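You operate a simulated robot arm through the tools that you are given. There is no shell and no other tool.

You run a simulated robot arm. Do the job below in one go: nothing can be reset, and whatever is moved stays where it is left.

Task
Put both 200 g weights on the hanging disc, then time it from about 30.
Fine: the two from the shelf under the stop clock, the 100 g weight stays there; twist it, press the green button once, blue lever to FREE; when the clock stops, lever to HOLD and the disc back to about 0; leave the red lever.

The check looks at the end state, three seconds after you hand in, the way a careful person would. Anything else that was tipped, shoved, dropped, spilled or broken makes it a failure.

Robot
A 7-joint arm with a two-finger gripper, fixed in place. Base frame: the origin is at the foot of the arm, x ahead of it, y to its left, z up. Readings come in m, rad, newtons and seconds.
With the tool pointing down near the work surface it reaches from about 0.34 to 0.72 m from the base axis. Its first joint turns from -1.152 to 1.152 rad. Payload 2.45 kg.
The TCP is the grasp point between the finger pads, 0.026 m short of the fingertips. In the tool frame z runs along the fingers and y along their closing line. The gripper opens to 0.096 m. The gripper's body begins 0.069 m behind the TCP.
Orientation is that of the tool frame in the base frame, as [roll, pitch, yaw] about the fixed x, y, z axes, in that order (R = Rz(yaw) Ry(pitch) Rx(roll)). With the fingers straight down and closing along the base's y, the tool's x points along the base's -x, its y along +y and its z along -z.

Tools
- The arm moves only by the tool apply_moves. Its argument "series" is a list of rows, each an object (a shift or turn left out is 0, a gripper value left out holds the last) with "offset": the shift along the tool's x, y, z in mm, a list of three; "rot": the turn, a rotation vector about the tool's x, y, z in rad, a list of three; "gripper": the gripper command, from -1 (shut) to 1 (fully open), values between in proportion. In form: [{"offset": [dx, dy, dz], "rot": [rx, ry, rz], "gripper": gripper}, ...]. A call has 1 to 20 rows; each row shifts and turns the commanded pose from where the row before left it, along the tool's axes as they then stand. A row lasts 0.2 s, in which the tool goes at most 0.05 m and 0.15 rad; a call with a longer step from one row to the next is refused whole, and so is a gripper value outside its range. Where a pose cannot be reached the arm comes as near as it can. A force on the tool above 40 N (or 10 N above the force at the start of the call, whichever is more), or a blocked arm, ends the call early, and 0.2 s more pass. The fingers move at their own pace and stop on an object; they squeeze with about 37 N. The grip force told is the motor's: it shows also when the fingers shut on nothing. Time passes only in rows, and 0.2 s behind the last, so rows that do not move let the fingers close. It gives the time, the measured TCP pose, the force on the tool (base axes), the opening and the grip force at its end, in the units of the frame above (readings bear some noise), with the torque about the TCP (base axes, N m) and any sound that the robot's microphone picked up.
- Cameras (640 x 400 px; columns grow to the right, rows downward): "scene" is fixed at [0.1782, -0.4009, 1.4292]; the picture's right is [0.67, -0.74, 0.00], its down [-0.38, -0.34, -0.86] and it looks along [0.64, 0.57, -0.52] (base axes); focal length 219 px, centre (320, 200). "wrist" rides on the gripper at [0.082, 0.003, -0.098] in the tool frame; the picture's right is [-0.04, 1.00, 0.00], its down [-0.73, -0.03, -0.68] and it looks along [-0.68, -0.03, 0.73] (tool axes); focal length 256 px, centre (320, 200).
- get_image(camera): a new picture of that camera. It takes no simulated time.
- measure_at(camera, pixels): for up to 12 pixels [column, row] of the newest picture of that camera ("zoom" is the newest enlarged one), the place [x, y, z] in the base frame of the surface seen there, good to about 0.003 m. It takes no simulated time.
- close_up(camera, box): a new picture of the part [left, top, right, bottom] of that camera's present view, enlarged. It takes no simulated time.
- sign_off(): hands the job in; it is judged then, once.

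Open the gripper and draw the arm clear of the work before you hand the job in, unless the task says otherwise.

The tools are called after "Request:" by a JSON object that holds its "name" and its "arguments". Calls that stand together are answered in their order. apply_moves: Moves the arm, as the interface text tells. Its arguments: {"type":"object","properties":{"series":{"type":"array","items":{"type":"object","properties":{"offset":{"type":"array","items":{"type":"number"}},"rot":{"type":"array","items":{"type":"number"}},"gripper":{"type":"number"}}}}},"required":["series"]} The other tools are called the same way: get_image (camera) takes a picture; measure_at (camera, pixels) gives the place of the surface under pixels of a picture; close_up (camera, box) takes an enlarged picture of a part of a camera's view; sign_off () hands the job in.

At the start:

```text
time_s: 0.0
eef_pos: [0.3933, -0.1871, 1.3299]
orientation: [3.141, -0.001, 3.14]
wrist_force: [-0.1, 0.5, 0.0]
moment: [0.01, 0.0, 0.01]
gripper_width: 0.096
gripper_force: 0.0
```

scene: 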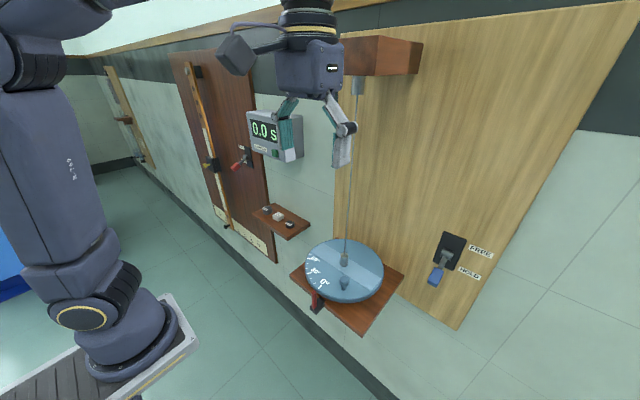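
wrist: 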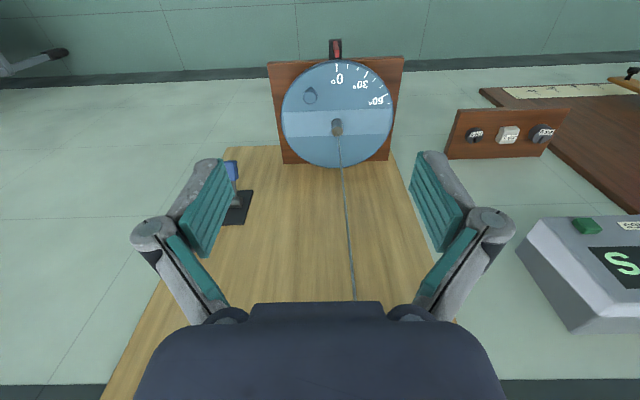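

The scene shows a hanging disc at about (344,270), a shelf with weights at about (280,220), the stop clock at about (275,135) and the blue lever at (440,262). I'll enlarge these parts first.

Request:
{"name": "close_up", "arguments": {"camera": "scene", "box": [240, 190, 320, 240]}}

Request:
{"name": "close_up", "arguments": {"camera": "scene", "box": [280, 225, 420, 340]}}

Request:
{"name": "close_up", "arguments": {"camera": "wrist", "box": [260, 30, 420, 180]}}

Request:
{"name": "close_up", "arguments": {"camera": "wrist", "box": [430, 80, 640, 220]}}

Request:
{"name": "close_up", "arguments": {"camera": "scene", "box": [410, 220, 510, 300]}}

Request:
{"name": "close_up", "arguments": {"camera": "scene", "box": [180, 50, 320, 270]}}

```text
8.00 times, centred on (280, 215) of scene
```

zoom: 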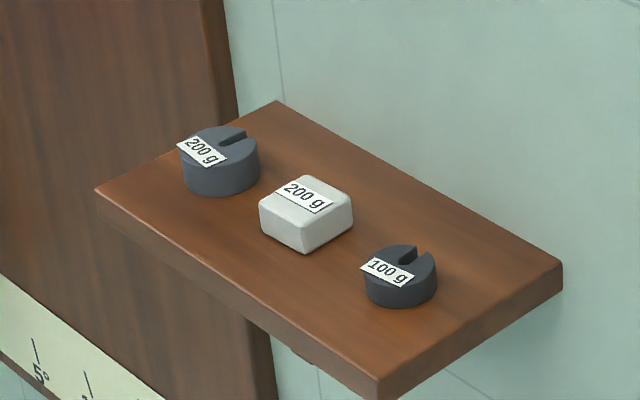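

```text
3.48 times, centred on (350, 282) of scene
```

zoom: 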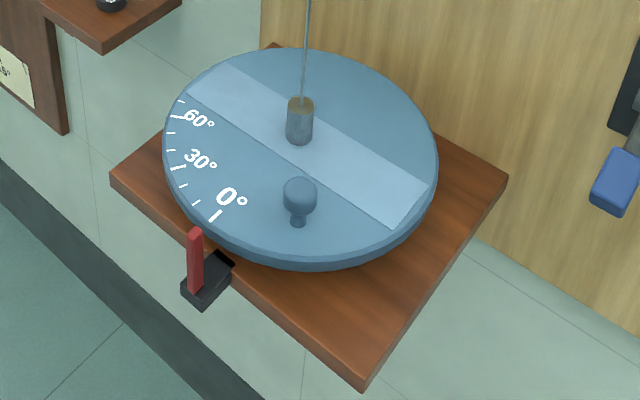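

```text
2.67 times, centred on (340, 105) of wrist
```

zoom: 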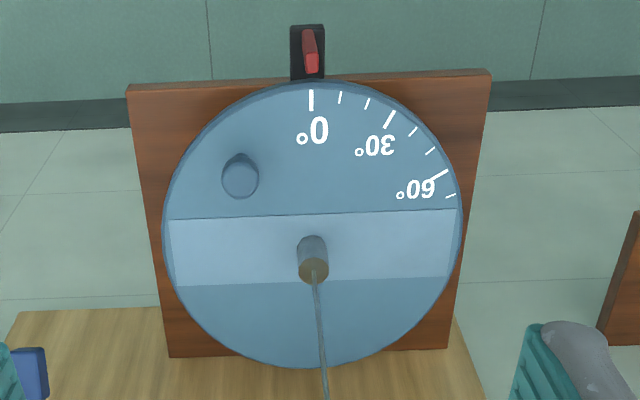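

```text
2.86 times, centred on (535, 150) of wrist
```

zoom: 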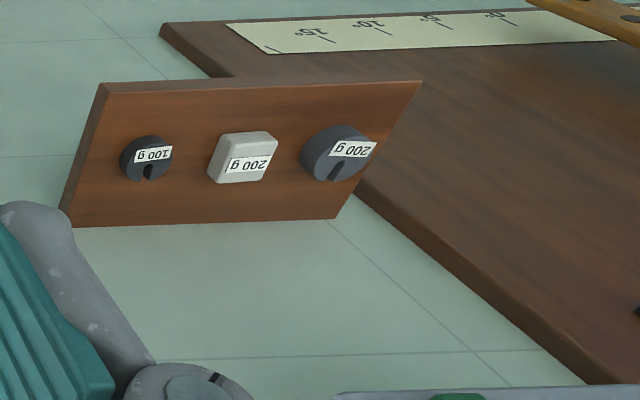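

```text
5.00 times, centred on (460, 260) of scene
```

zoom: 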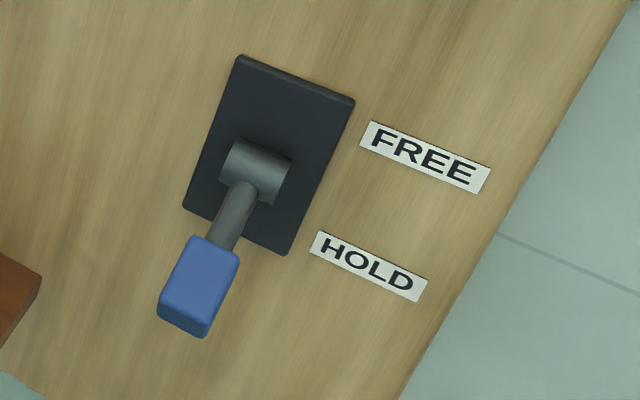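

```text
1.82 times, centred on (250, 160) of scene
```

zoom: 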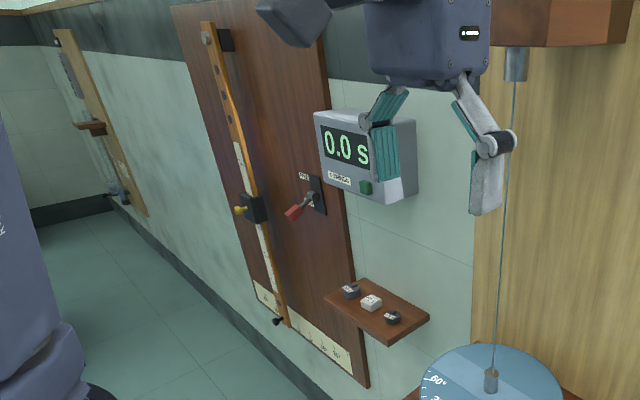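

The weights are the dark slotted 200 g, the white 200 g block and the dark 100 g on the shelf. The disc reads 0° at a red pointer. Next I look at the clock and red lever and measure key surfaces.

Request:
{"name": "close_up", "arguments": {"camera": "scene", "box": [225, 100, 315, 175]}}

Request:
{"name": "get_image", "arguments": {"camera": "scene"}}

Request:
{"name": "get_image", "arguments": {"camera": "wrist"}}

Request:
{"name": "measure_at", "arguments": {"camera": "scene", "pixels": [[266, 208], [278, 216], [290, 224], [281, 205], [310, 222], [253, 213], [288, 239], [344, 258], [345, 250], [356, 85], [345, 281], [276, 153]]}}

Request:
{"name": "measure_at", "arguments": {"camera": "wrist", "pixels": [[475, 135], [509, 135], [542, 133], [337, 130], [311, 95], [337, 68], [359, 75], [336, 45], [300, 150], [370, 150], [275, 70], [400, 62]]}}

Request:
{"name": "measure_at", "arguments": {"camera": "scene", "pixels": [[448, 245], [438, 272], [434, 280], [446, 258], [460, 240], [436, 258], [447, 251], [320, 256], [372, 250], [317, 297], [380, 285], [330, 255]]}}

```text
5.33 times, centred on (270, 138) of scene
```

zoom: 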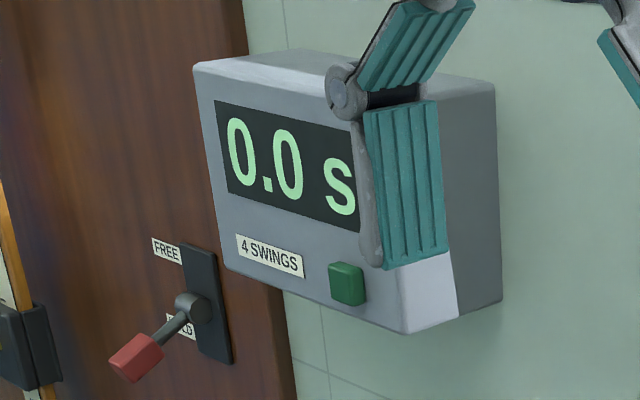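

```text
taken
```

scene: 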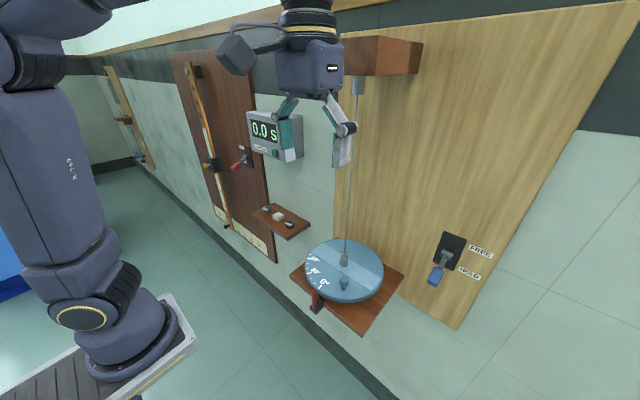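

```text
taken
```

wrist: 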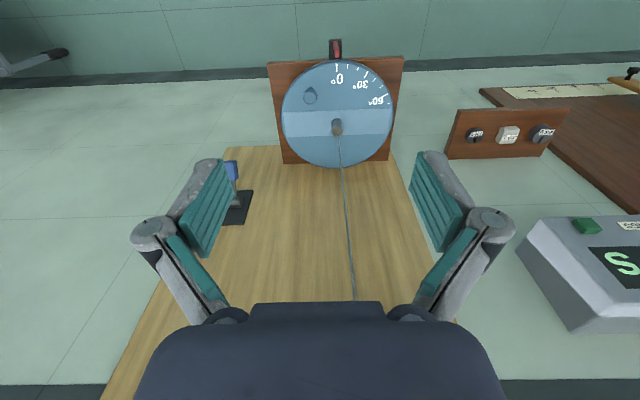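

```text
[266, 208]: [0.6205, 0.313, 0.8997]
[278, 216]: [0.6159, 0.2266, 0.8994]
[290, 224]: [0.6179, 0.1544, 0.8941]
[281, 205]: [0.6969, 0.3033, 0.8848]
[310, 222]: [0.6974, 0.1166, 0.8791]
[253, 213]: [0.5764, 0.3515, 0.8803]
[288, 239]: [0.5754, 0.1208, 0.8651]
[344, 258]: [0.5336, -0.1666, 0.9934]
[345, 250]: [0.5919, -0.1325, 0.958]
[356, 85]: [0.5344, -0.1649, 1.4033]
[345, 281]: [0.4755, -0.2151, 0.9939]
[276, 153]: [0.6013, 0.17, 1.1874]
```

```text
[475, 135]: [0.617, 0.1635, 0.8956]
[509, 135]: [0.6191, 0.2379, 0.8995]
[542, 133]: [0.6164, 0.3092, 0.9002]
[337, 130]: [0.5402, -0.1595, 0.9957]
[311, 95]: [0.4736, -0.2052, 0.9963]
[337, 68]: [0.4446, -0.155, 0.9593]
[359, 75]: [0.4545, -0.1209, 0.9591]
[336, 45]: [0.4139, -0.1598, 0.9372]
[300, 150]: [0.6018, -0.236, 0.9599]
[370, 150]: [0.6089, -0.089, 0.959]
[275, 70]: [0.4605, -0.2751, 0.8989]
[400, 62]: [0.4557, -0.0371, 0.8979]
```

```text
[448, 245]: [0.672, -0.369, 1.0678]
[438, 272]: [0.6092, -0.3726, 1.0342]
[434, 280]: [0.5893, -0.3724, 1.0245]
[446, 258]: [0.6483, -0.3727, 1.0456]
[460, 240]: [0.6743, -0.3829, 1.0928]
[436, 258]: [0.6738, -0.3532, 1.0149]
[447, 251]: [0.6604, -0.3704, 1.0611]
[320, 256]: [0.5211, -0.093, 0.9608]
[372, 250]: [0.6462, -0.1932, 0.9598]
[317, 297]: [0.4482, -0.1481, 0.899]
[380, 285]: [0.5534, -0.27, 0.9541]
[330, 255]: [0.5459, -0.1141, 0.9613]
```

The clock (front at about (270,140)) sits over the weight shelf, so clearance matters. I measure its corners, the button, lever and bracket.

Request:
{"name": "measure_at", "arguments": {"camera": "scene", "pixels": [[248, 114], [253, 149], [285, 162], [302, 156], [300, 120], [262, 142], [277, 155], [274, 153], [266, 114], [287, 158], [257, 130], [275, 145]]}}

Request:
{"name": "measure_at", "arguments": {"camera": "scene", "pixels": [[380, 40], [345, 60], [415, 70], [360, 72], [238, 164], [246, 158], [233, 167], [210, 165], [230, 228], [258, 212], [310, 300], [316, 296]]}}

Request:
{"name": "measure_at", "arguments": {"camera": "wrist", "pixels": [[586, 226], [600, 240], [530, 250], [575, 320], [545, 222], [634, 272], [460, 112], [450, 155], [545, 155], [565, 110], [310, 100], [337, 122]]}}

Request:
{"name": "close_up", "arguments": {"camera": "scene", "box": [290, 0, 430, 100]}}

```text
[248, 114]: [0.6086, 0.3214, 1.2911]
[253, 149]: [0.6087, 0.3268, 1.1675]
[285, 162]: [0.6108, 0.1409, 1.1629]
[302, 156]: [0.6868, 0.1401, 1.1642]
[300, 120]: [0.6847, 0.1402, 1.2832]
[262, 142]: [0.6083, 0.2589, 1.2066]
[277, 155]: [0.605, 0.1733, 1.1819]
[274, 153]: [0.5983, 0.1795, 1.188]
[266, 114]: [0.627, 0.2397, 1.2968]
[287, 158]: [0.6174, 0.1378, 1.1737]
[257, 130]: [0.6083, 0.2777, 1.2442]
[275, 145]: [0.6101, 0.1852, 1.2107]
```

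```text
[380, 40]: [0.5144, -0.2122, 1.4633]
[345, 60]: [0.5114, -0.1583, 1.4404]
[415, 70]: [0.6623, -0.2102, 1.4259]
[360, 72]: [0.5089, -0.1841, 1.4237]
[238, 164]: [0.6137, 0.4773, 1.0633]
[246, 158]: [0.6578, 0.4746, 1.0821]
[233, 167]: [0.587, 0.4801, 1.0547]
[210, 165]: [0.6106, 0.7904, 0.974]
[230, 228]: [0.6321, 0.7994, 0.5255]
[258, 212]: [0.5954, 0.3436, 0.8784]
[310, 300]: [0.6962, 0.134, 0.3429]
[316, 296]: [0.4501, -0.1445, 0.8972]
```

```text
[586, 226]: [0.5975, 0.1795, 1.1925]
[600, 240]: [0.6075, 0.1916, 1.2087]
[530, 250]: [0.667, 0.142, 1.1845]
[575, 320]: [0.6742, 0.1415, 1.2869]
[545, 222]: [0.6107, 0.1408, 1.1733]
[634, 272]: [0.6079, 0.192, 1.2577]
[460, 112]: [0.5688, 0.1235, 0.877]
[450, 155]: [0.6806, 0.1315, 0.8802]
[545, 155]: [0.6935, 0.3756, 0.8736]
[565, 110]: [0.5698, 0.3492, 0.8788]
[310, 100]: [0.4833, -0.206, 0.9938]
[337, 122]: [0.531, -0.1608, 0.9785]
```

```text
4.00 times, centred on (360, 50) of scene
```

zoom: 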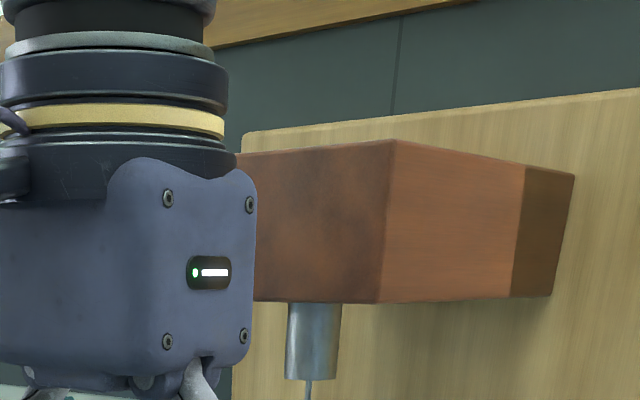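

Clock box spans roughly x 0.608–0.70, y 0.14–0.33, z 1.163–1.29, directly above the weights (x≈0.617), so I must reach under it with a forward-tilted tool. First I move sideways to y≈0.23, keeping x at 0.39, clear of the wire and bracket, then lower.

Request:
{"name": "apply_moves", "arguments": {"series": [{"offset": [0, 46, 0]}, {"offset": [0, 46, 0]}, {"offset": [0, 46, 0]}, {"offset": [0, 46, 0]}, {"offset": [0, 46, 0]}, {"offset": [0, 46, 0]}, {"offset": [0, 46, 0]}, {"offset": [0, 46, 0]}, {"offset": [0, 46, 0]}, {"offset": [0, 0, 46]}, {"offset": [0, 0, 46]}, {"offset": [0, 0, 46]}, {"offset": [0, 0, 46]}, {"offset": [0, 0, 46]}, {"offset": [0, 0, 0]}]}}

```text
time_s: 3.2
eef_pos: [0.3958, 0.2279, 1.0998]
orientation: [-3.141, 0.0, 3.14]
wrist_force: [-0.1, -0.4, 0.6]
moment: [0.0, -0.02, 0.06]
gripper_width: 0.0958
gripper_force: 0.0
```

The arm is at (0.396, 0.228, 1.10), as commanded. Now I tilt the tool about 30° forward and look again.

Request:
{"name": "apply_moves", "arguments": {"series": [{"rot": [0, -0.131, 0]}, {"rot": [0, -0.131, 0]}, {"rot": [0, -0.131, 0]}, {"rot": [0, -0.131, 0]}, {"offset": [0, 0, 0]}]}}

Request:
{"name": "get_image", "arguments": {"camera": "wrist"}}

Request:
{"name": "get_image", "arguments": {"camera": "scene"}}

```text
time_s: 4.4
eef_pos: [0.3941, 0.228, 1.1013]
orientation: [3.141, 0.526, 3.141]
wrist_force: [0.0, -0.1, 0.2]
moment: [-0.01, 0.0, 0.02]
gripper_width: 0.096
gripper_force: 0.0
```

```text
taken
```

wrist: 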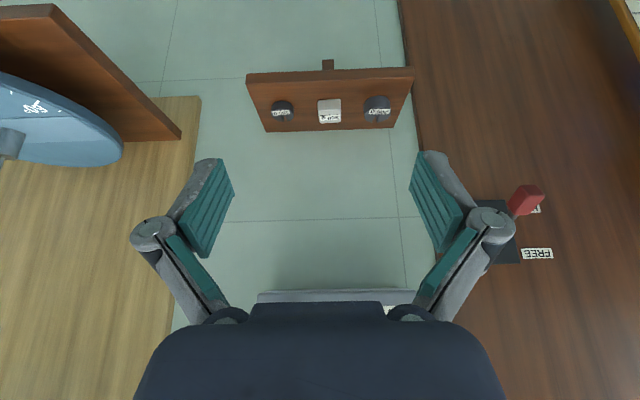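

```text
taken
```

scene: 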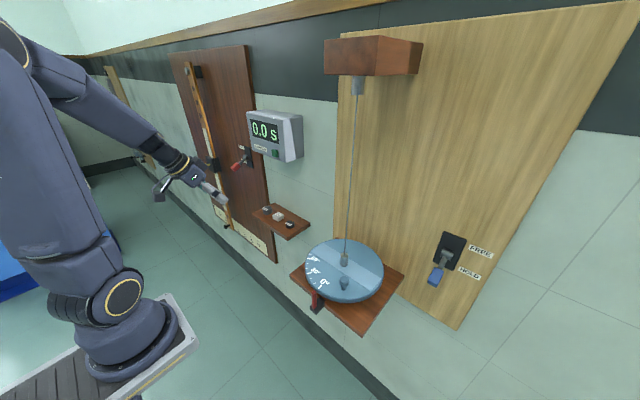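

The tilt is in place and the wrist camera sees the three weights at about (282,110), (329,110), (377,108). I enlarge to measure them.

Request:
{"name": "close_up", "arguments": {"camera": "wrist", "box": [240, 60, 420, 140]}}

Request:
{"name": "get_image", "arguments": {"camera": "wrist"}}

```text
3.56 times, centred on (330, 100) of wrist
```

zoom: 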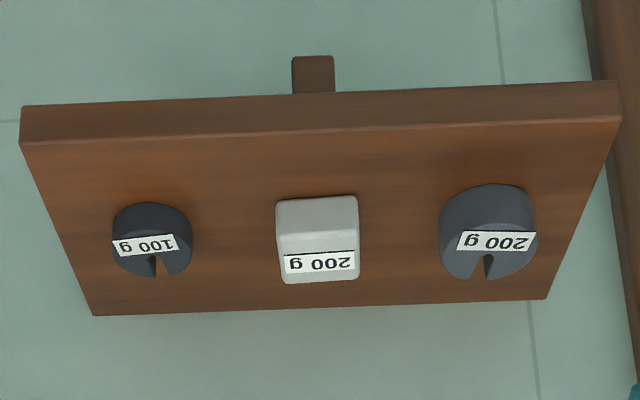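

```text
taken
```

wrist: 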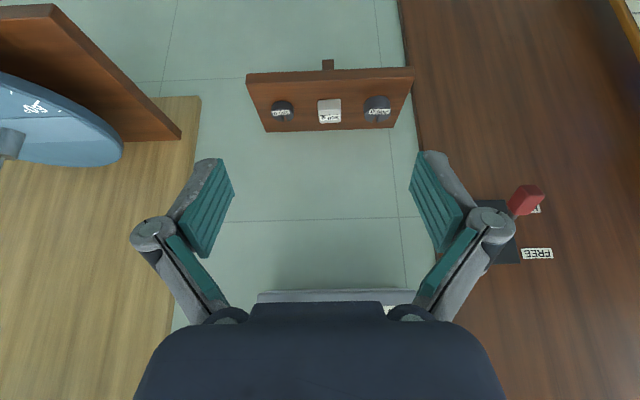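

The white block spans zoom columns 277–358 and the dark 200 g 441–535. I measure their edges and the shelf.

Request:
{"name": "measure_at", "arguments": {"camera": "zoom", "pixels": [[445, 240], [532, 240], [488, 225], [488, 200], [488, 270], [283, 250], [353, 250], [318, 240], [318, 276], [318, 210], [400, 260], [400, 160]]}}

Request:
{"name": "measure_at", "arguments": {"camera": "zoom", "pixels": [[90, 290], [560, 280], [400, 290], [30, 150], [610, 125], [505, 265], [470, 262], [465, 220], [510, 218], [278, 275], [357, 275], [290, 200]]}}

```text
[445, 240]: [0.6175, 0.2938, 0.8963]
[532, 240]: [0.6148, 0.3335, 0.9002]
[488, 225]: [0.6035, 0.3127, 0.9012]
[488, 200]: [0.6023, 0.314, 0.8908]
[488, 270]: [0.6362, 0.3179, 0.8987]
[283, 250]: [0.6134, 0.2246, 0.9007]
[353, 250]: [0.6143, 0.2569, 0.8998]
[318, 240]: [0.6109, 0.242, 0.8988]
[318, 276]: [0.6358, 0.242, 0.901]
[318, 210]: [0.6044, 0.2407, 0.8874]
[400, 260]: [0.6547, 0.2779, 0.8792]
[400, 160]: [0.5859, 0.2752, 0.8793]
```

```text
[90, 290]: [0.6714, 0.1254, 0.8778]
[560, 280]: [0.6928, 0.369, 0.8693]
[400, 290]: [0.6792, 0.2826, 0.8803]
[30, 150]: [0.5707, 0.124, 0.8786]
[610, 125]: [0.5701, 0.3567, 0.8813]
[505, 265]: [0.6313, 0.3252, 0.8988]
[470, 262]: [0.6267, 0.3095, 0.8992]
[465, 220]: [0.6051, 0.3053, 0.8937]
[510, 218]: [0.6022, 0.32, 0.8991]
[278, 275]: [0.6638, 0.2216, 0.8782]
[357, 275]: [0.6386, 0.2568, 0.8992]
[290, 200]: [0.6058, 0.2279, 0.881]
```

Dark 200 g: centre about (0.620, 0.314), top z 0.900; white block: centre about (0.622, 0.241). I go to a pre-grasp point 10 cm back along the tilted tool axis from the dark 200 g, opening to about 60 mm.

Request:
{"name": "apply_moves", "arguments": {"series": [{"offset": [-15.4, 14.3, 28.9], "gripper": 0.25}, {"offset": [-15.4, 14.3, 28.9]}, {"offset": [-15.4, 14.3, 28.9]}, {"offset": [-15.4, 14.3, 28.9]}, {"offset": [-15.4, 14.3, 28.9]}, {"offset": [-15.4, 14.3, 28.9]}, {"offset": [0, 0, 0]}]}}

Request:
{"name": "get_image", "arguments": {"camera": "wrist"}}

Request:
{"name": "get_image", "arguments": {"camera": "scene"}}

```text
time_s: 6.0
eef_pos: [0.5588, 0.3123, 0.9972]
orientation: [-3.142, 0.524, 3.14]
wrist_force: [0.6, -0.5, 0.2]
moment: [0.0, 0.0, 0.02]
gripper_width: 0.0601
gripper_force: 0.1
```

```text
taken
```

wrist: 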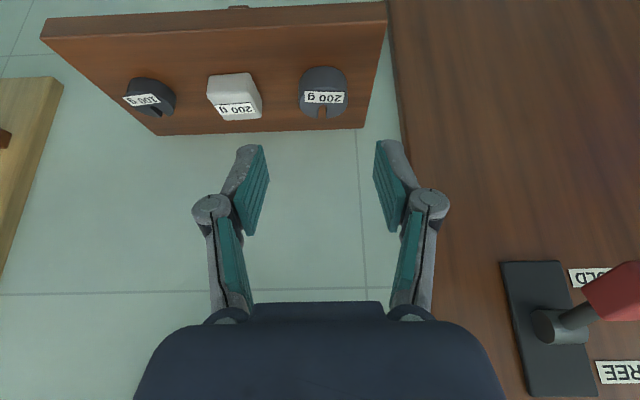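

```text
taken
```

scene: 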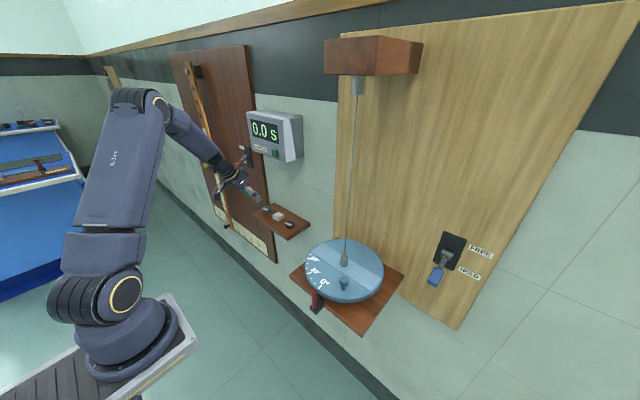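

Pre-grasp reached; the dark 200 g shows at (323,92) between the fingers. I re-measure it before going in.

Request:
{"name": "measure_at", "arguments": {"camera": "wrist", "pixels": [[301, 95], [346, 95], [323, 85], [323, 72], [340, 108], [306, 108], [370, 125], [325, 125], [312, 84], [336, 84], [210, 85], [262, 105]]}}

```text
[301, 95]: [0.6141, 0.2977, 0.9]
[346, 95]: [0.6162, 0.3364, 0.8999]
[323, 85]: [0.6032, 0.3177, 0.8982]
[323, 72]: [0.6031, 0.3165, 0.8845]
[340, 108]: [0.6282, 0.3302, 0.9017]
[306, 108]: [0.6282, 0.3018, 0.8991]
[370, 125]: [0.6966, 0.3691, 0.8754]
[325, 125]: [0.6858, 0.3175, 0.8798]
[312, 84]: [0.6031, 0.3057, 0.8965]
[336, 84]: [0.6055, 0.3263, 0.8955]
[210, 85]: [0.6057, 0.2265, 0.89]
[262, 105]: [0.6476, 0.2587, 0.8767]
```

The weight's centre is about y 0.316; the TCP is at 0.312. I shift 3 mm and advance 95 mm along the tool axis.

Request:
{"name": "apply_moves", "arguments": {"series": [{"offset": [-1.7, 3, 0]}, {"offset": [0, 0, 25]}, {"offset": [0, 0, 25]}, {"offset": [0, 0, 20]}, {"offset": [0, 0, 15]}, {"offset": [0, 0, 10]}, {"offset": [0, 0, 0]}]}}

Request:
{"name": "get_image", "arguments": {"camera": "wrist"}}

Request:
{"name": "close_up", "arguments": {"camera": "scene", "box": [200, 140, 330, 250]}}

```text
time_s: 7.6
eef_pos: [0.6108, 0.3155, 0.9146]
orientation: [-3.14, 0.524, 3.14]
wrist_force: [0.0, 0.3, 1.1]
moment: [0.03, 0.01, 0.0]
gripper_width: 0.0602
gripper_force: 0.0
```

```text
taken
```

wrist: 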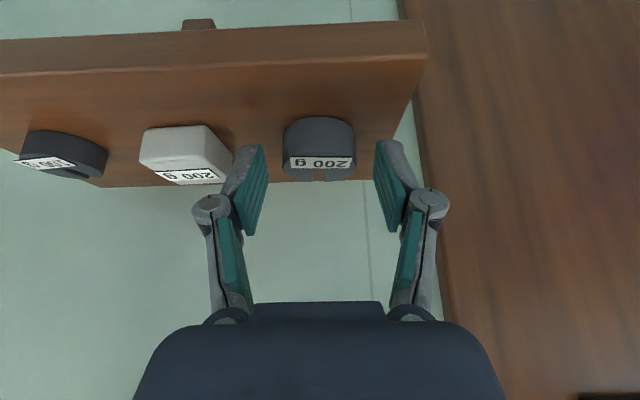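

```text
3.64 times, centred on (265, 195) of scene
```

zoom: 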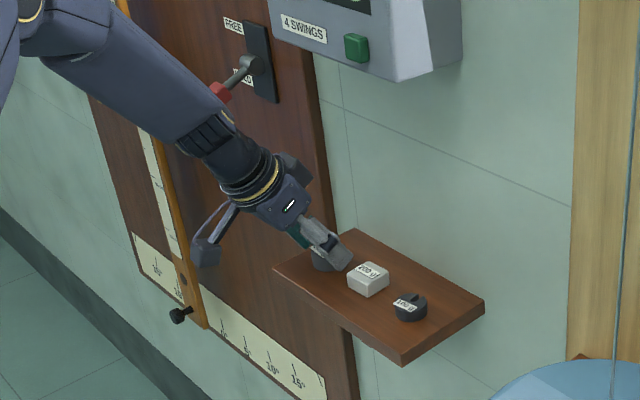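

Fingers straddle the weight (318,150) with no contact. I go 5 mm further, then close gradually.

Request:
{"name": "apply_moves", "arguments": {"series": [{"offset": [0, 0, 5]}, {"offset": [0, 0, 0]}, {"offset": [0, 0, 0], "gripper": -0.1}, {"offset": [0, 0, 0], "gripper": -0.3}, {"offset": [0, 0, 0], "gripper": -1}, {"offset": [0, 0, 0]}, {"offset": [0, 0, 0]}]}}

Request:
{"name": "get_image", "arguments": {"camera": "wrist"}}

```text
time_s: 9.2
eef_pos: [0.6119, 0.3153, 0.9121]
orientation: [3.141, 0.524, 3.139]
wrist_force: [-0.4, -0.6, 3.1]
moment: [-0.06, -0.05, 0.02]
gripper_width: 0.041
gripper_force: 36.7
```

```text
taken
```

wrist: 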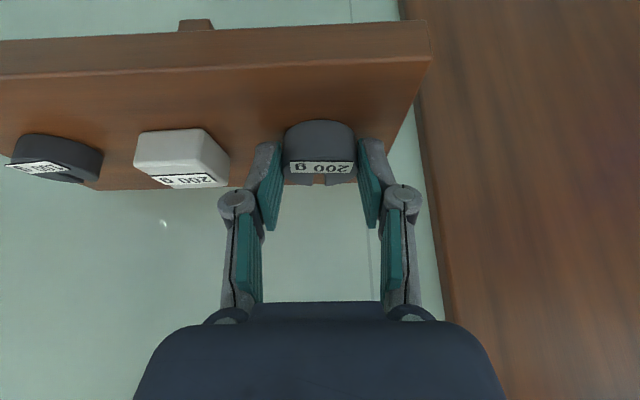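

The grip holds at 41 mm with 37 N. I lift 30 mm straight up, back out along the tool axis, and check.

Request:
{"name": "apply_moves", "arguments": {"series": [{"offset": [-5, 0, -8.65]}, {"offset": [-10, 0, -17.3]}, {"offset": [0, 0, -30]}, {"offset": [0, 0, -40]}, {"offset": [0, 0, -40]}, {"offset": [0, 0, -40]}, {"offset": [0, 0, -40]}, {"offset": [26.8, 0, -15.5]}, {"offset": [26.8, 0, -15.5]}, {"offset": [0, 0, 0]}]}}

Request:
{"name": "get_image", "arguments": {"camera": "wrist"}}

Request:
{"name": "get_image", "arguments": {"camera": "scene"}}

```text
time_s: 11.4
eef_pos: [0.4566, 0.3155, 1.107]
orientation: [3.141, 0.523, 3.139]
wrist_force: [-0.3, 0.4, -2.5]
moment: [-0.02, 0.02, -0.02]
gripper_width: 0.0411
gripper_force: 37.1
```

```text
taken
```

wrist: 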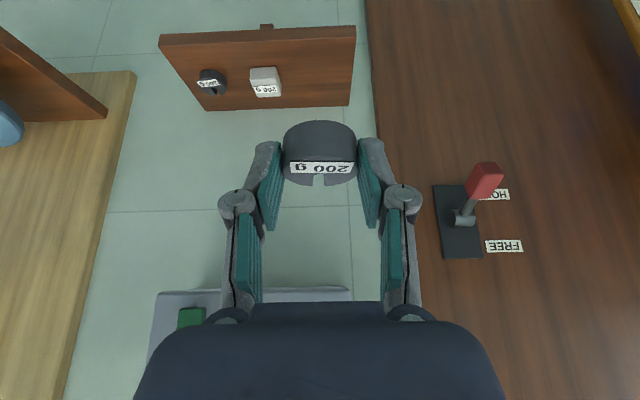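

```text
taken
```

scene: 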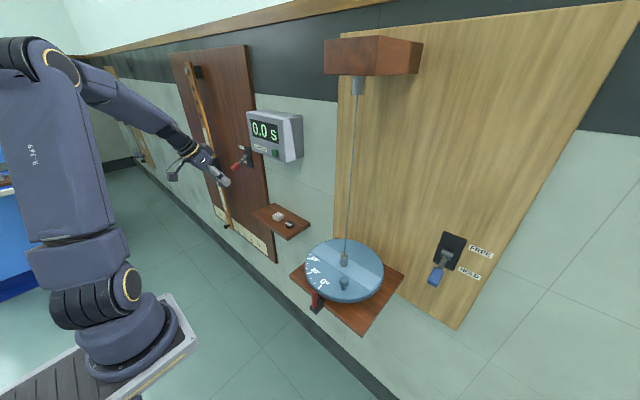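

The weight is in hand (320,150) and the other two stand untouched. I travel in -y to about y=-0.085, staying in front of the wire.

Request:
{"name": "apply_moves", "arguments": {"series": [{"offset": [0, -40, 0]}, {"offset": [0, -40, 0]}, {"offset": [0, -40, 0]}, {"offset": [0, -40, 0]}, {"offset": [0, -40, 0]}, {"offset": [0, -40, 0]}, {"offset": [0, -40, 0]}, {"offset": [0, -40, 0]}, {"offset": [0, -40, 0]}, {"offset": [0, -40, 0]}, {"offset": [0, 0, 0]}]}}

Request:
{"name": "get_image", "arguments": {"camera": "wrist"}}

Request:
{"name": "get_image", "arguments": {"camera": "scene"}}

```text
time_s: 13.8
eef_pos: [0.4561, -0.0844, 1.1068]
orientation: [3.14, 0.522, 3.139]
wrist_force: [0.4, -0.1, -2.3]
moment: [-0.04, 0.0, -0.02]
gripper_width: 0.0409
gripper_force: 36.7
```

```text
taken
```

wrist: 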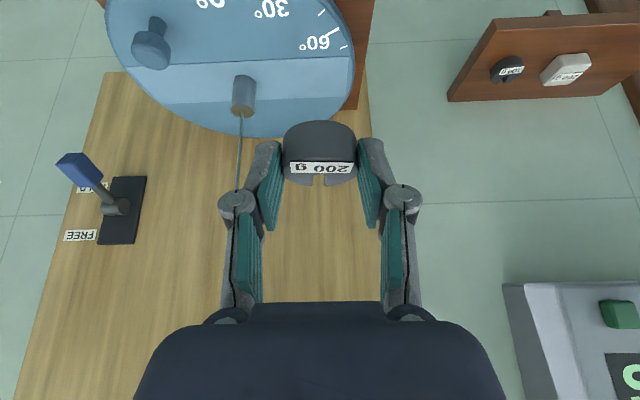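

```text
taken
```

scene: 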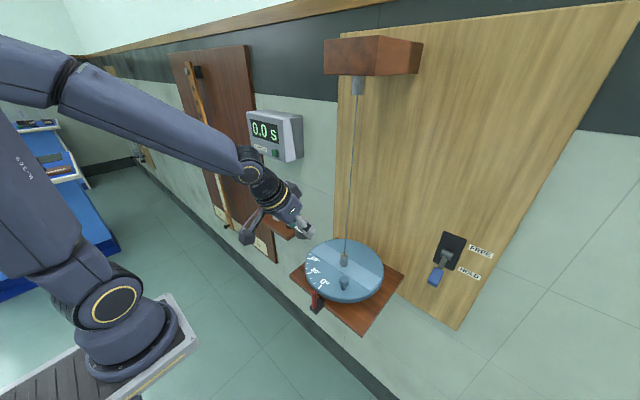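

From here I can measure the disc: collar at (244,95), pale band between rows about 65 and 100, disc rim at (352,70) and (240,135).

Request:
{"name": "measure_at", "arguments": {"camera": "wrist", "pixels": [[243, 80], [232, 95], [256, 95], [243, 110], [352, 62], [240, 134], [300, 64], [300, 99], [347, 90], [130, 60], [325, 80], [239, 150]]}}

Request:
{"name": "close_up", "arguments": {"camera": "wrist", "box": [100, 0, 380, 175]}}

```text
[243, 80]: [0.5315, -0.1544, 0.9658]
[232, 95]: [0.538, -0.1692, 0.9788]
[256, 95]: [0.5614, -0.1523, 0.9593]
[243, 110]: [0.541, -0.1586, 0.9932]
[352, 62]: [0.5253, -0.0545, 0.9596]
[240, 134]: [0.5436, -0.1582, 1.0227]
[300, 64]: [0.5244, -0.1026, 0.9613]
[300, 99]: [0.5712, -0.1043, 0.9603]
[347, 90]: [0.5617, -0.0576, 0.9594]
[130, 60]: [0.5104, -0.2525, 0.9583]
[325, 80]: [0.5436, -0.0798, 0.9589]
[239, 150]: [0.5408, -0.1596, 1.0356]
```

```text
2.29 times, centred on (240, 88) of wrist
```

zoom: 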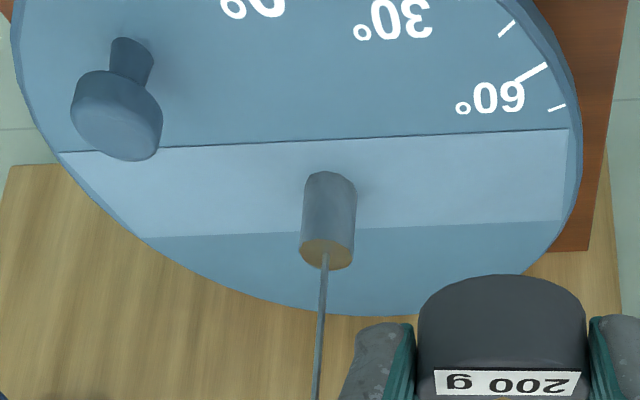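

Centre of disc ≈ (0.540, -0.160), top z 0.960. I move to 20 mm above the +y place on the pale band, (0.540, -0.088).

Request:
{"name": "apply_moves", "arguments": {"series": [{"offset": [-4.2, -0.9, 29.5]}, {"offset": [-4.2, -0.9, 29.5]}, {"offset": [-4.2, -0.9, 29.5]}, {"offset": [-4.2, -0.9, 29.5]}, {"offset": [0, 0, 0]}, {"offset": [0, 0, 0]}]}}

Request:
{"name": "get_image", "arguments": {"camera": "wrist"}}

Request:
{"name": "close_up", "arguments": {"camera": "scene", "box": [260, 200, 420, 300]}}

```text
time_s: 15.2
eef_pos: [0.5286, -0.0885, 1.0127]
orientation: [3.14, 0.526, 3.139]
wrist_force: [-0.1, 0.4, -2.2]
moment: [0.01, 0.03, -0.02]
gripper_width: 0.0409
gripper_force: 36.3
```

```text
taken
```

wrist: 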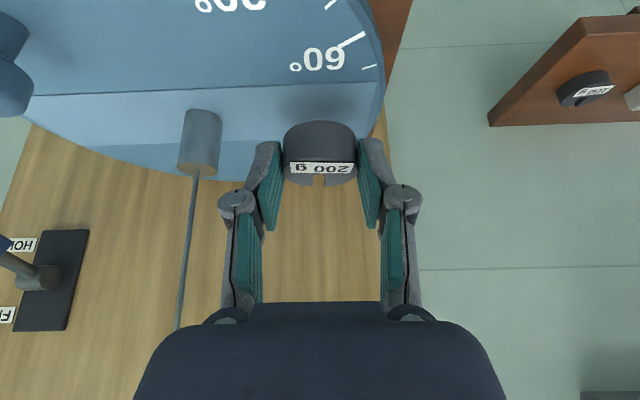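

```text
4.00 times, centred on (340, 250) of scene
```

zoom: 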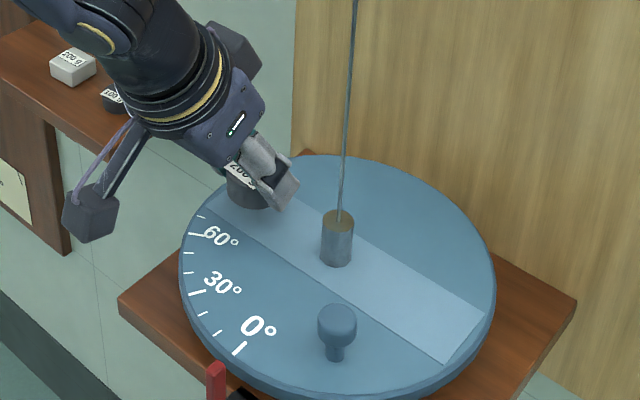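

The weight hovers over the pale band, clear of wire and collar. I lower 16 mm, then read the force.

Request:
{"name": "apply_moves", "arguments": {"series": [{"offset": [4, 0, 6.9]}, {"offset": [2, 0, 3.5]}, {"offset": [2, 0, 3.5]}, {"offset": [0, 0, 0]}, {"offset": [0, 0, 0]}]}}

Request:
{"name": "close_up", "arguments": {"camera": "scene", "box": [290, 220, 370, 270]}}

```text
time_s: 16.4
eef_pos: [0.5297, -0.0872, 0.9971]
orientation: [3.141, 0.524, 3.141]
wrist_force: [0.3, 0.0, -2.6]
moment: [-0.02, 0.02, -0.04]
gripper_width: 0.0408
gripper_force: 37.1
```

```text
8.00 times, centred on (330, 245) of scene
```

zoom: 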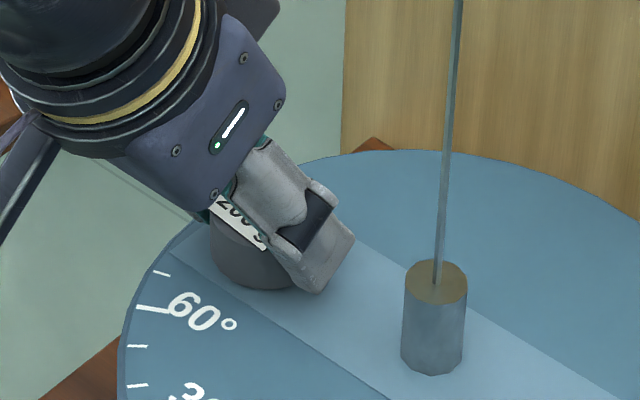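

The force still shows the full weight (-2.6 N), so no contact yet. I lower in ~1.5 mm steps.

Request:
{"name": "apply_moves", "arguments": {"series": [{"offset": [0.75, 0, 1.3]}, {"offset": [0, 0, 0]}, {"offset": [0.75, 0, 1.3]}, {"offset": [0, 0, 0]}, {"offset": [0, 0, 0]}]}}

```text
time_s: 17.6
eef_pos: [0.5283, -0.0871, 0.9931]
orientation: [-3.14, 0.523, 3.14]
wrist_force: [0.7, -0.8, -3.3]
moment: [-0.01, 0.02, -0.02]
gripper_width: 0.0409
gripper_force: 36.7
```

Still no contact at z=0.993. I take 1 mm steps down.

Request:
{"name": "apply_moves", "arguments": {"series": [{"offset": [0.5, 0, 0.87]}, {"offset": [0, 0, 0]}, {"offset": [0, 0, 0]}]}}

Request:
{"name": "close_up", "arguments": {"camera": "scene", "box": [300, 230, 364, 270]}}

```text
time_s: 18.4
eef_pos: [0.529, -0.0867, 0.9926]
orientation: [-3.14, 0.523, 3.139]
wrist_force: [-0.7, 0.0, -1.4]
moment: [-0.05, -0.02, 0.02]
gripper_width: 0.0411
gripper_force: 36.7
```

```text
10.00 times, centred on (332, 250) of scene
```

zoom: 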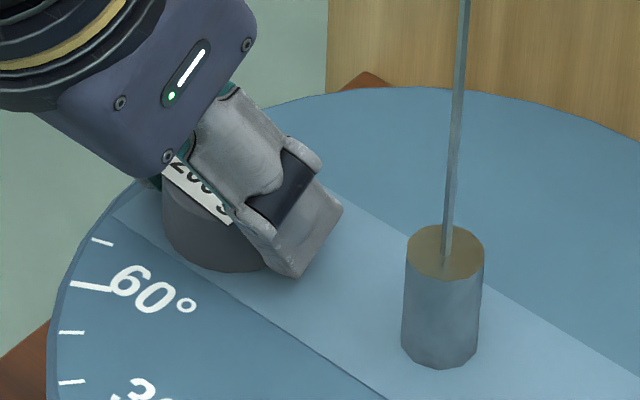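

The force has eased to -1.4 N, so it's nearly touching. One more millimetre.

Request:
{"name": "apply_moves", "arguments": {"series": [{"offset": [0.5, 0, 0.87]}, {"offset": [0, 0, 0]}, {"offset": [0, 0, 0]}]}}

```text
time_s: 19.2
eef_pos: [0.5293, -0.0873, 0.9912]
orientation: [-3.141, 0.526, 3.142]
wrist_force: [-0.4, 0.9, 2.6]
moment: [-0.05, -0.07, 0.03]
gripper_width: 0.041
gripper_force: 37.4
```

Contact confirmed (+2.6 N). I open the fingers slowly to about 56 mm.

Request:
{"name": "apply_moves", "arguments": {"series": [{"offset": [0, 0, 0], "gripper": -0.1}, {"offset": [0, 0, 0], "gripper": 0.0}, {"offset": [0, 0, 0], "gripper": 0.1}, {"offset": [0, 0, 0], "gripper": 0.17}, {"offset": [0, 0, 0]}]}}

Request:
{"name": "get_image", "arguments": {"camera": "wrist"}}

Request:
{"name": "close_up", "arguments": {"camera": "scene", "box": [280, 220, 400, 310]}}

```text
time_s: 20.4
eef_pos: [0.5288, -0.0881, 0.9914]
orientation: [-3.141, 0.523, 3.138]
wrist_force: [-0.2, 0.0, 0.0]
moment: [-0.01, -0.03, -0.01]
gripper_width: 0.0563
gripper_force: 0.0
```

```text
taken
```

wrist: 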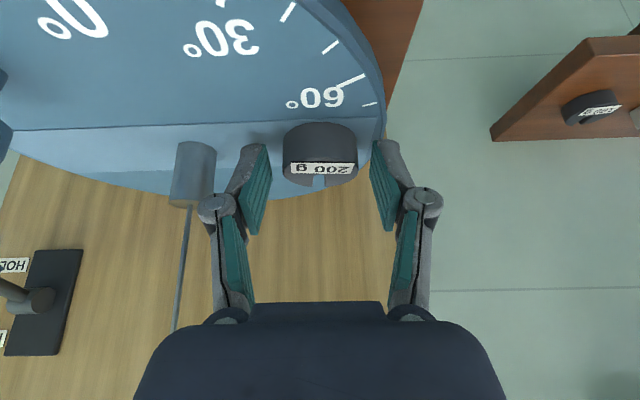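

```text
4.44 times, centred on (340, 265) of scene
```

zoom: 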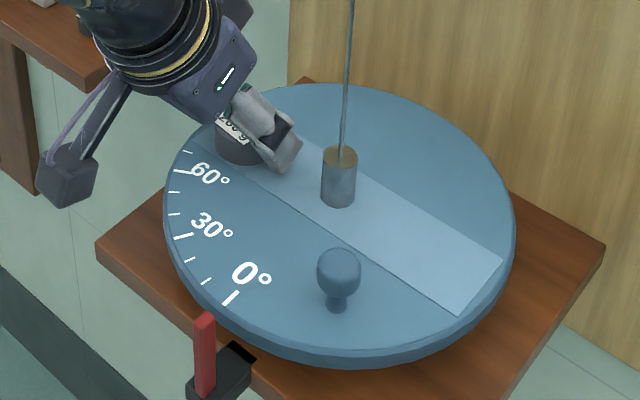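

Released cleanly (0 N); the weight stands on the band. I back out along the tool axis and look.

Request:
{"name": "apply_moves", "arguments": {"series": [{"offset": [0, 0, -15]}, {"offset": [0, 0, -30]}, {"offset": [0, 0, -40]}, {"offset": [0, 0, -40]}, {"offset": [0, 0, 0]}]}}

Request:
{"name": "get_image", "arguments": {"camera": "wrist"}}

Request:
{"name": "get_image", "arguments": {"camera": "scene"}}

```text
time_s: 21.6
eef_pos: [0.4645, -0.0864, 1.1004]
orientation: [-3.141, 0.525, 3.141]
wrist_force: [0.3, -0.8, 0.5]
moment: [-0.02, -0.01, -0.03]
gripper_width: 0.0562
gripper_force: 0.1
```

```text
taken
```

wrist: 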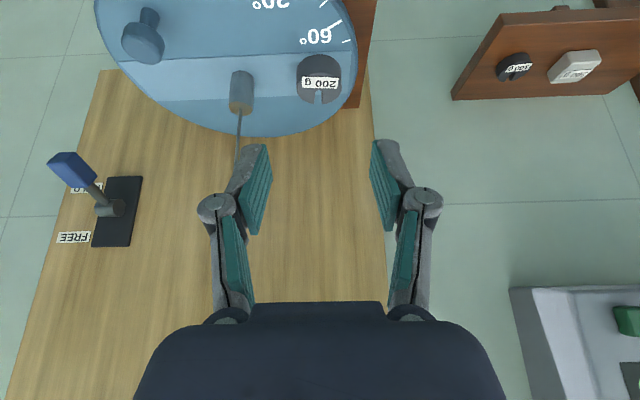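

```text
taken
```

scene: 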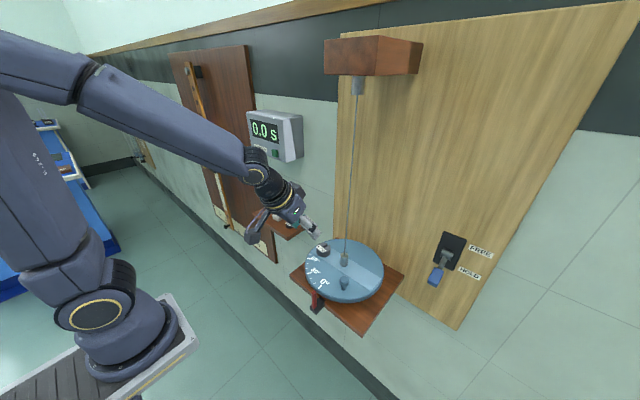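

The dark weight stands well inside the band. I measure it, then go back to the white block at y≈0.241.

Request:
{"name": "measure_at", "arguments": {"camera": "wrist", "pixels": [[298, 75], [340, 75], [319, 62], [319, 70], [310, 94], [330, 94], [242, 105], [236, 130], [350, 55], [350, 85], [143, 45], [148, 15]]}}

Request:
{"name": "apply_moves", "arguments": {"series": [{"offset": [0, 40.9, 0]}, {"offset": [0, 40.9, 0]}, {"offset": [0, 40.9, 0]}, {"offset": [0, 40.9, 0]}, {"offset": [0, 40.9, 0]}, {"offset": [0, 40.9, 0]}, {"offset": [0, 40.9, 0]}, {"offset": [0, 40.9, 0]}, {"offset": [-8, 0, 34.5]}, {"offset": [-8, 0, 34.5]}, {"offset": [-8, 0, 34.5]}, {"offset": [-8, 0, 34.5]}, {"offset": [0, 0, 0]}]}}

Request:
{"name": "get_image", "arguments": {"camera": "wrist"}}

```text
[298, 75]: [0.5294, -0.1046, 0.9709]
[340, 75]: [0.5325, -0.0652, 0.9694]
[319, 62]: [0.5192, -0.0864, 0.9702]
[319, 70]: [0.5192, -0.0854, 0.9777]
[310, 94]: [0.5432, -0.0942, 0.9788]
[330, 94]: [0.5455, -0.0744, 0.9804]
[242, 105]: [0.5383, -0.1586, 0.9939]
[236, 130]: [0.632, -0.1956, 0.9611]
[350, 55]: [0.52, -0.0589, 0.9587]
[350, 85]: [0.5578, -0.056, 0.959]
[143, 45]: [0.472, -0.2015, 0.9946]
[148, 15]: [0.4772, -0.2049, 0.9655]
```

```text
time_s: 24.4
eef_pos: [0.5638, 0.2408, 0.995]
orientation: [-3.141, 0.524, 3.14]
wrist_force: [-0.4, 0.2, 0.0]
moment: [0.01, -0.02, 0.02]
gripper_width: 0.056
gripper_force: 0.1
```

```text
taken
```

wrist: 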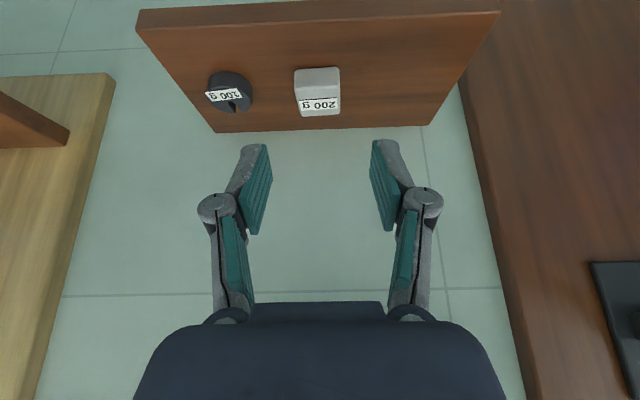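

Dark weight is at about (0.540, -0.0855), 75 mm from centre. The white block is now at (317,92) ahead of the fingers; I measure it.

Request:
{"name": "measure_at", "arguments": {"camera": "wrist", "pixels": [[299, 105], [338, 103], [318, 93], [318, 113], [318, 78], [298, 95], [337, 93], [250, 95], [230, 80], [316, 71], [280, 110], [360, 110]]}}

Request:
{"name": "close_up", "arguments": {"camera": "wrist", "box": [200, 50, 400, 175]}}

```text
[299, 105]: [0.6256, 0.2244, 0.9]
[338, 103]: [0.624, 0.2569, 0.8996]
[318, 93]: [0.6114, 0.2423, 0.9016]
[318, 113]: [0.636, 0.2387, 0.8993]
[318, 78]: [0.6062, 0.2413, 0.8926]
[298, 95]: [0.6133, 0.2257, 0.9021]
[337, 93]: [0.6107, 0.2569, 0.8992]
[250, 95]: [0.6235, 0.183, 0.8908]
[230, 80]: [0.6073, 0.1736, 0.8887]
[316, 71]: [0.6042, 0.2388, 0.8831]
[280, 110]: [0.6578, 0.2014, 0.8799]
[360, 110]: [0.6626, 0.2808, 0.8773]
```

```text
3.20 times, centred on (300, 112) of wrist
```

zoom: 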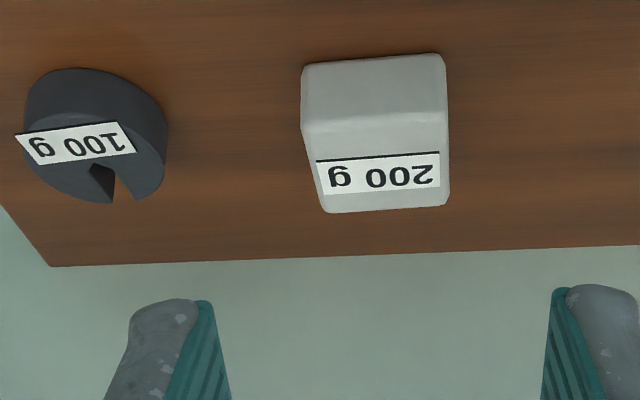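

White block centre y≈0.2405; finger gaps to the 100 g are about 17 mm. I advance 85 mm and check.

Request:
{"name": "apply_moves", "arguments": {"series": [{"offset": [-1, 0, 25]}, {"offset": [0, 0, 25]}, {"offset": [0, 0, 20]}, {"offset": [0, 0, 15]}, {"offset": [0, 0, 5]}, {"offset": [0, 0, 0]}]}}

Request:
{"name": "get_image", "arguments": {"camera": "wrist"}}

Request:
{"name": "close_up", "arguments": {"camera": "scene", "box": [230, 170, 326, 230]}}

```text
time_s: 25.8
eef_pos: [0.6097, 0.239, 0.9178]
orientation: [-3.141, 0.527, -3.142]
wrist_force: [-0.1, -0.3, -0.7]
moment: [0.02, -0.02, 0.02]
gripper_width: 0.0559
gripper_force: 0.0
```

```text
taken
```

wrist: 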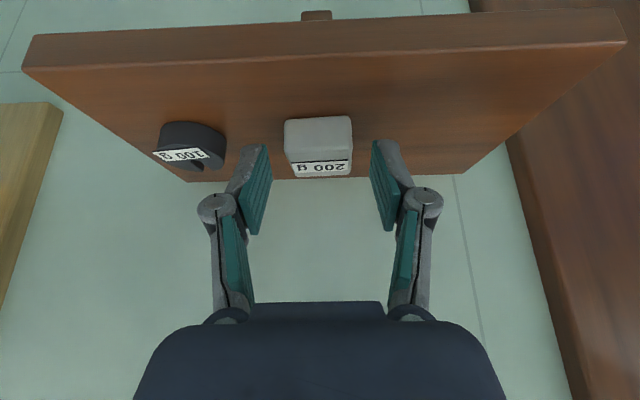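

```text
6.67 times, centred on (278, 200) of scene
```

zoom: 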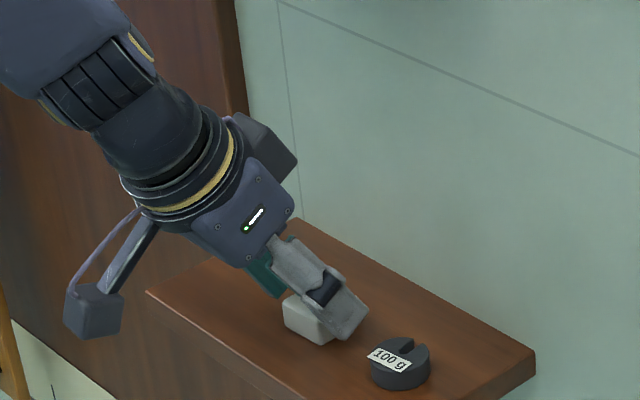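

The fingers straddle the white block (318,148), clear of the 100 g. I go 6 mm further and close.

Request:
{"name": "apply_moves", "arguments": {"series": [{"offset": [0, 0, 6]}, {"offset": [0, 0, 0]}, {"offset": [0, 0, 0], "gripper": -0.1}, {"offset": [0, 0, 0], "gripper": -0.3}, {"offset": [0, 0, 0], "gripper": -1}, {"offset": [0, 0, 0]}, {"offset": [0, 0, 0]}]}}

Request:
{"name": "get_image", "arguments": {"camera": "wrist"}}

```text
time_s: 27.4
eef_pos: [0.6115, 0.2396, 0.9129]
orientation: [-3.14, 0.523, 3.141]
wrist_force: [1.7, -0.7, 2.0]
moment: [-0.05, -0.07, 0.05]
gripper_width: 0.0353
gripper_force: 37.2
```

```text
taken
```

wrist: 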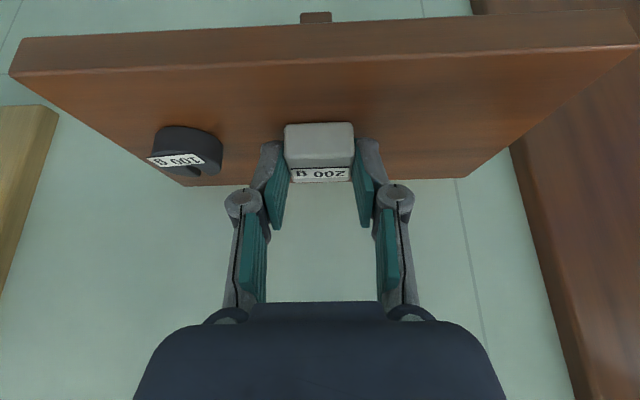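

White block is held at 35.3 mm width. I lift, back out and travel in -y in front of the wire to y≈-0.2345.

Request:
{"name": "apply_moves", "arguments": {"series": [{"offset": [-5, 0, -8.65]}, {"offset": [-10, 0, -17.3]}, {"offset": [0, 0, -30]}, {"offset": [0, 0, -40]}, {"offset": [0, 0, -40]}, {"offset": [0, 0, -40]}, {"offset": [0, 0, -40]}, {"offset": [30, 0, -17.3]}, {"offset": [30, 0, -17.3]}, {"offset": [0, 0, 0]}]}}

Request:
{"name": "apply_moves", "arguments": {"series": [{"offset": [0, -39.5, 0]}, {"offset": [0, -39.5, 0]}, {"offset": [0, -39.5, 0]}, {"offset": [0, -39.5, 0]}, {"offset": [0, -39.5, 0]}, {"offset": [0, -39.5, 0]}, {"offset": [0, -39.5, 0]}, {"offset": [0, -39.5, 0]}, {"offset": [0, -39.5, 0]}, {"offset": [0, -39.5, 0]}, {"offset": [0, -39.5, 0]}, {"offset": [0, -39.5, 0]}, {"offset": [0, 0, 0]}]}}

Request:
{"name": "get_image", "arguments": {"camera": "wrist"}}

Request:
{"name": "get_image", "arguments": {"camera": "scene"}}

```text
time_s: 29.6
eef_pos: [0.4499, 0.2397, 1.1095]
orientation: [3.141, 0.523, 3.139]
wrist_force: [0.6, -0.1, -1.9]
moment: [0.02, 0.02, 0.01]
gripper_width: 0.0354
gripper_force: 36.8
```

```text
time_s: 32.4
eef_pos: [0.4483, -0.2341, 1.107]
orientation: [3.141, 0.524, 3.139]
wrist_force: [-1.4, -0.2, -1.6]
moment: [0.05, 0.07, 0.02]
gripper_width: 0.0355
gripper_force: 37.1
```

```text
taken
```

wrist: 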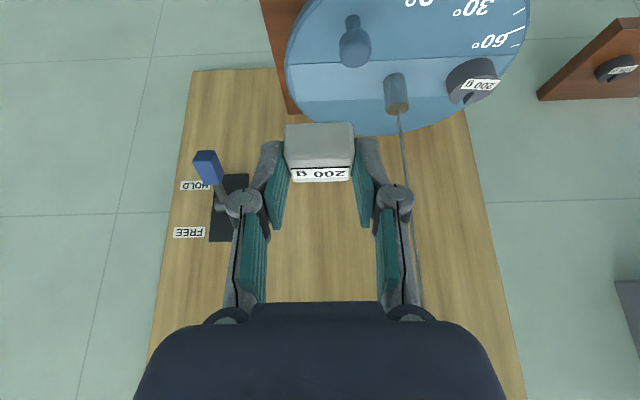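

```text
taken
```

scene: 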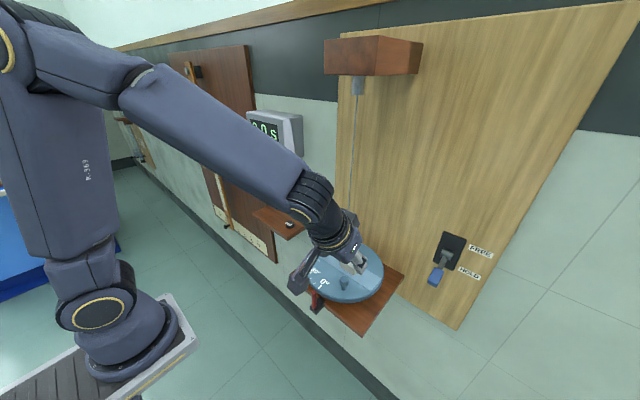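

The dark weight sits at (472,82), collar at (397,92). I move forward at this height first, then down to about 20 mm above the band at (0.540, -0.2345), clear of the peg.

Request:
{"name": "apply_moves", "arguments": {"series": [{"offset": [-35.4, 0, 20.4]}, {"offset": [-35.4, 0, 20.4]}, {"offset": [15.7, 0, 27.1]}, {"offset": [15.7, 0, 27.1]}, {"offset": [15.7, 0, 27.1]}, {"offset": [0, 0, 0]}, {"offset": [0, 0, 0]}]}}

Request:
{"name": "get_image", "arguments": {"camera": "wrist"}}

Request:
{"name": "close_up", "arguments": {"camera": "scene", "box": [280, 210, 420, 310]}}

```text
time_s: 34.0
eef_pos: [0.5299, -0.2339, 1.0118]
orientation: [3.141, 0.524, 3.138]
wrist_force: [-0.4, -0.4, -2.8]
moment: [-0.04, 0.0, 0.01]
gripper_width: 0.0352
gripper_force: 36.5
```

```text
taken
```

wrist: 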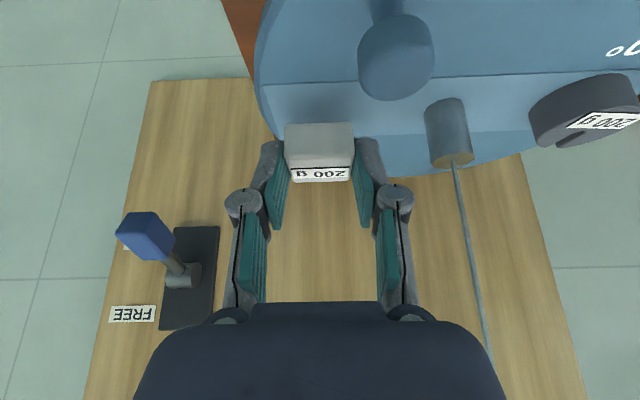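

```text
4.00 times, centred on (350, 260) of scene
```

zoom: 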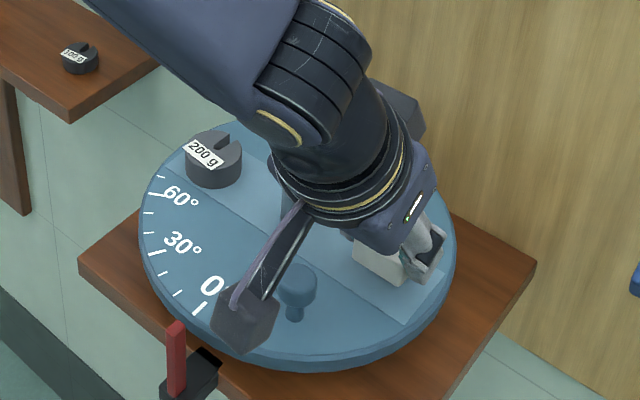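

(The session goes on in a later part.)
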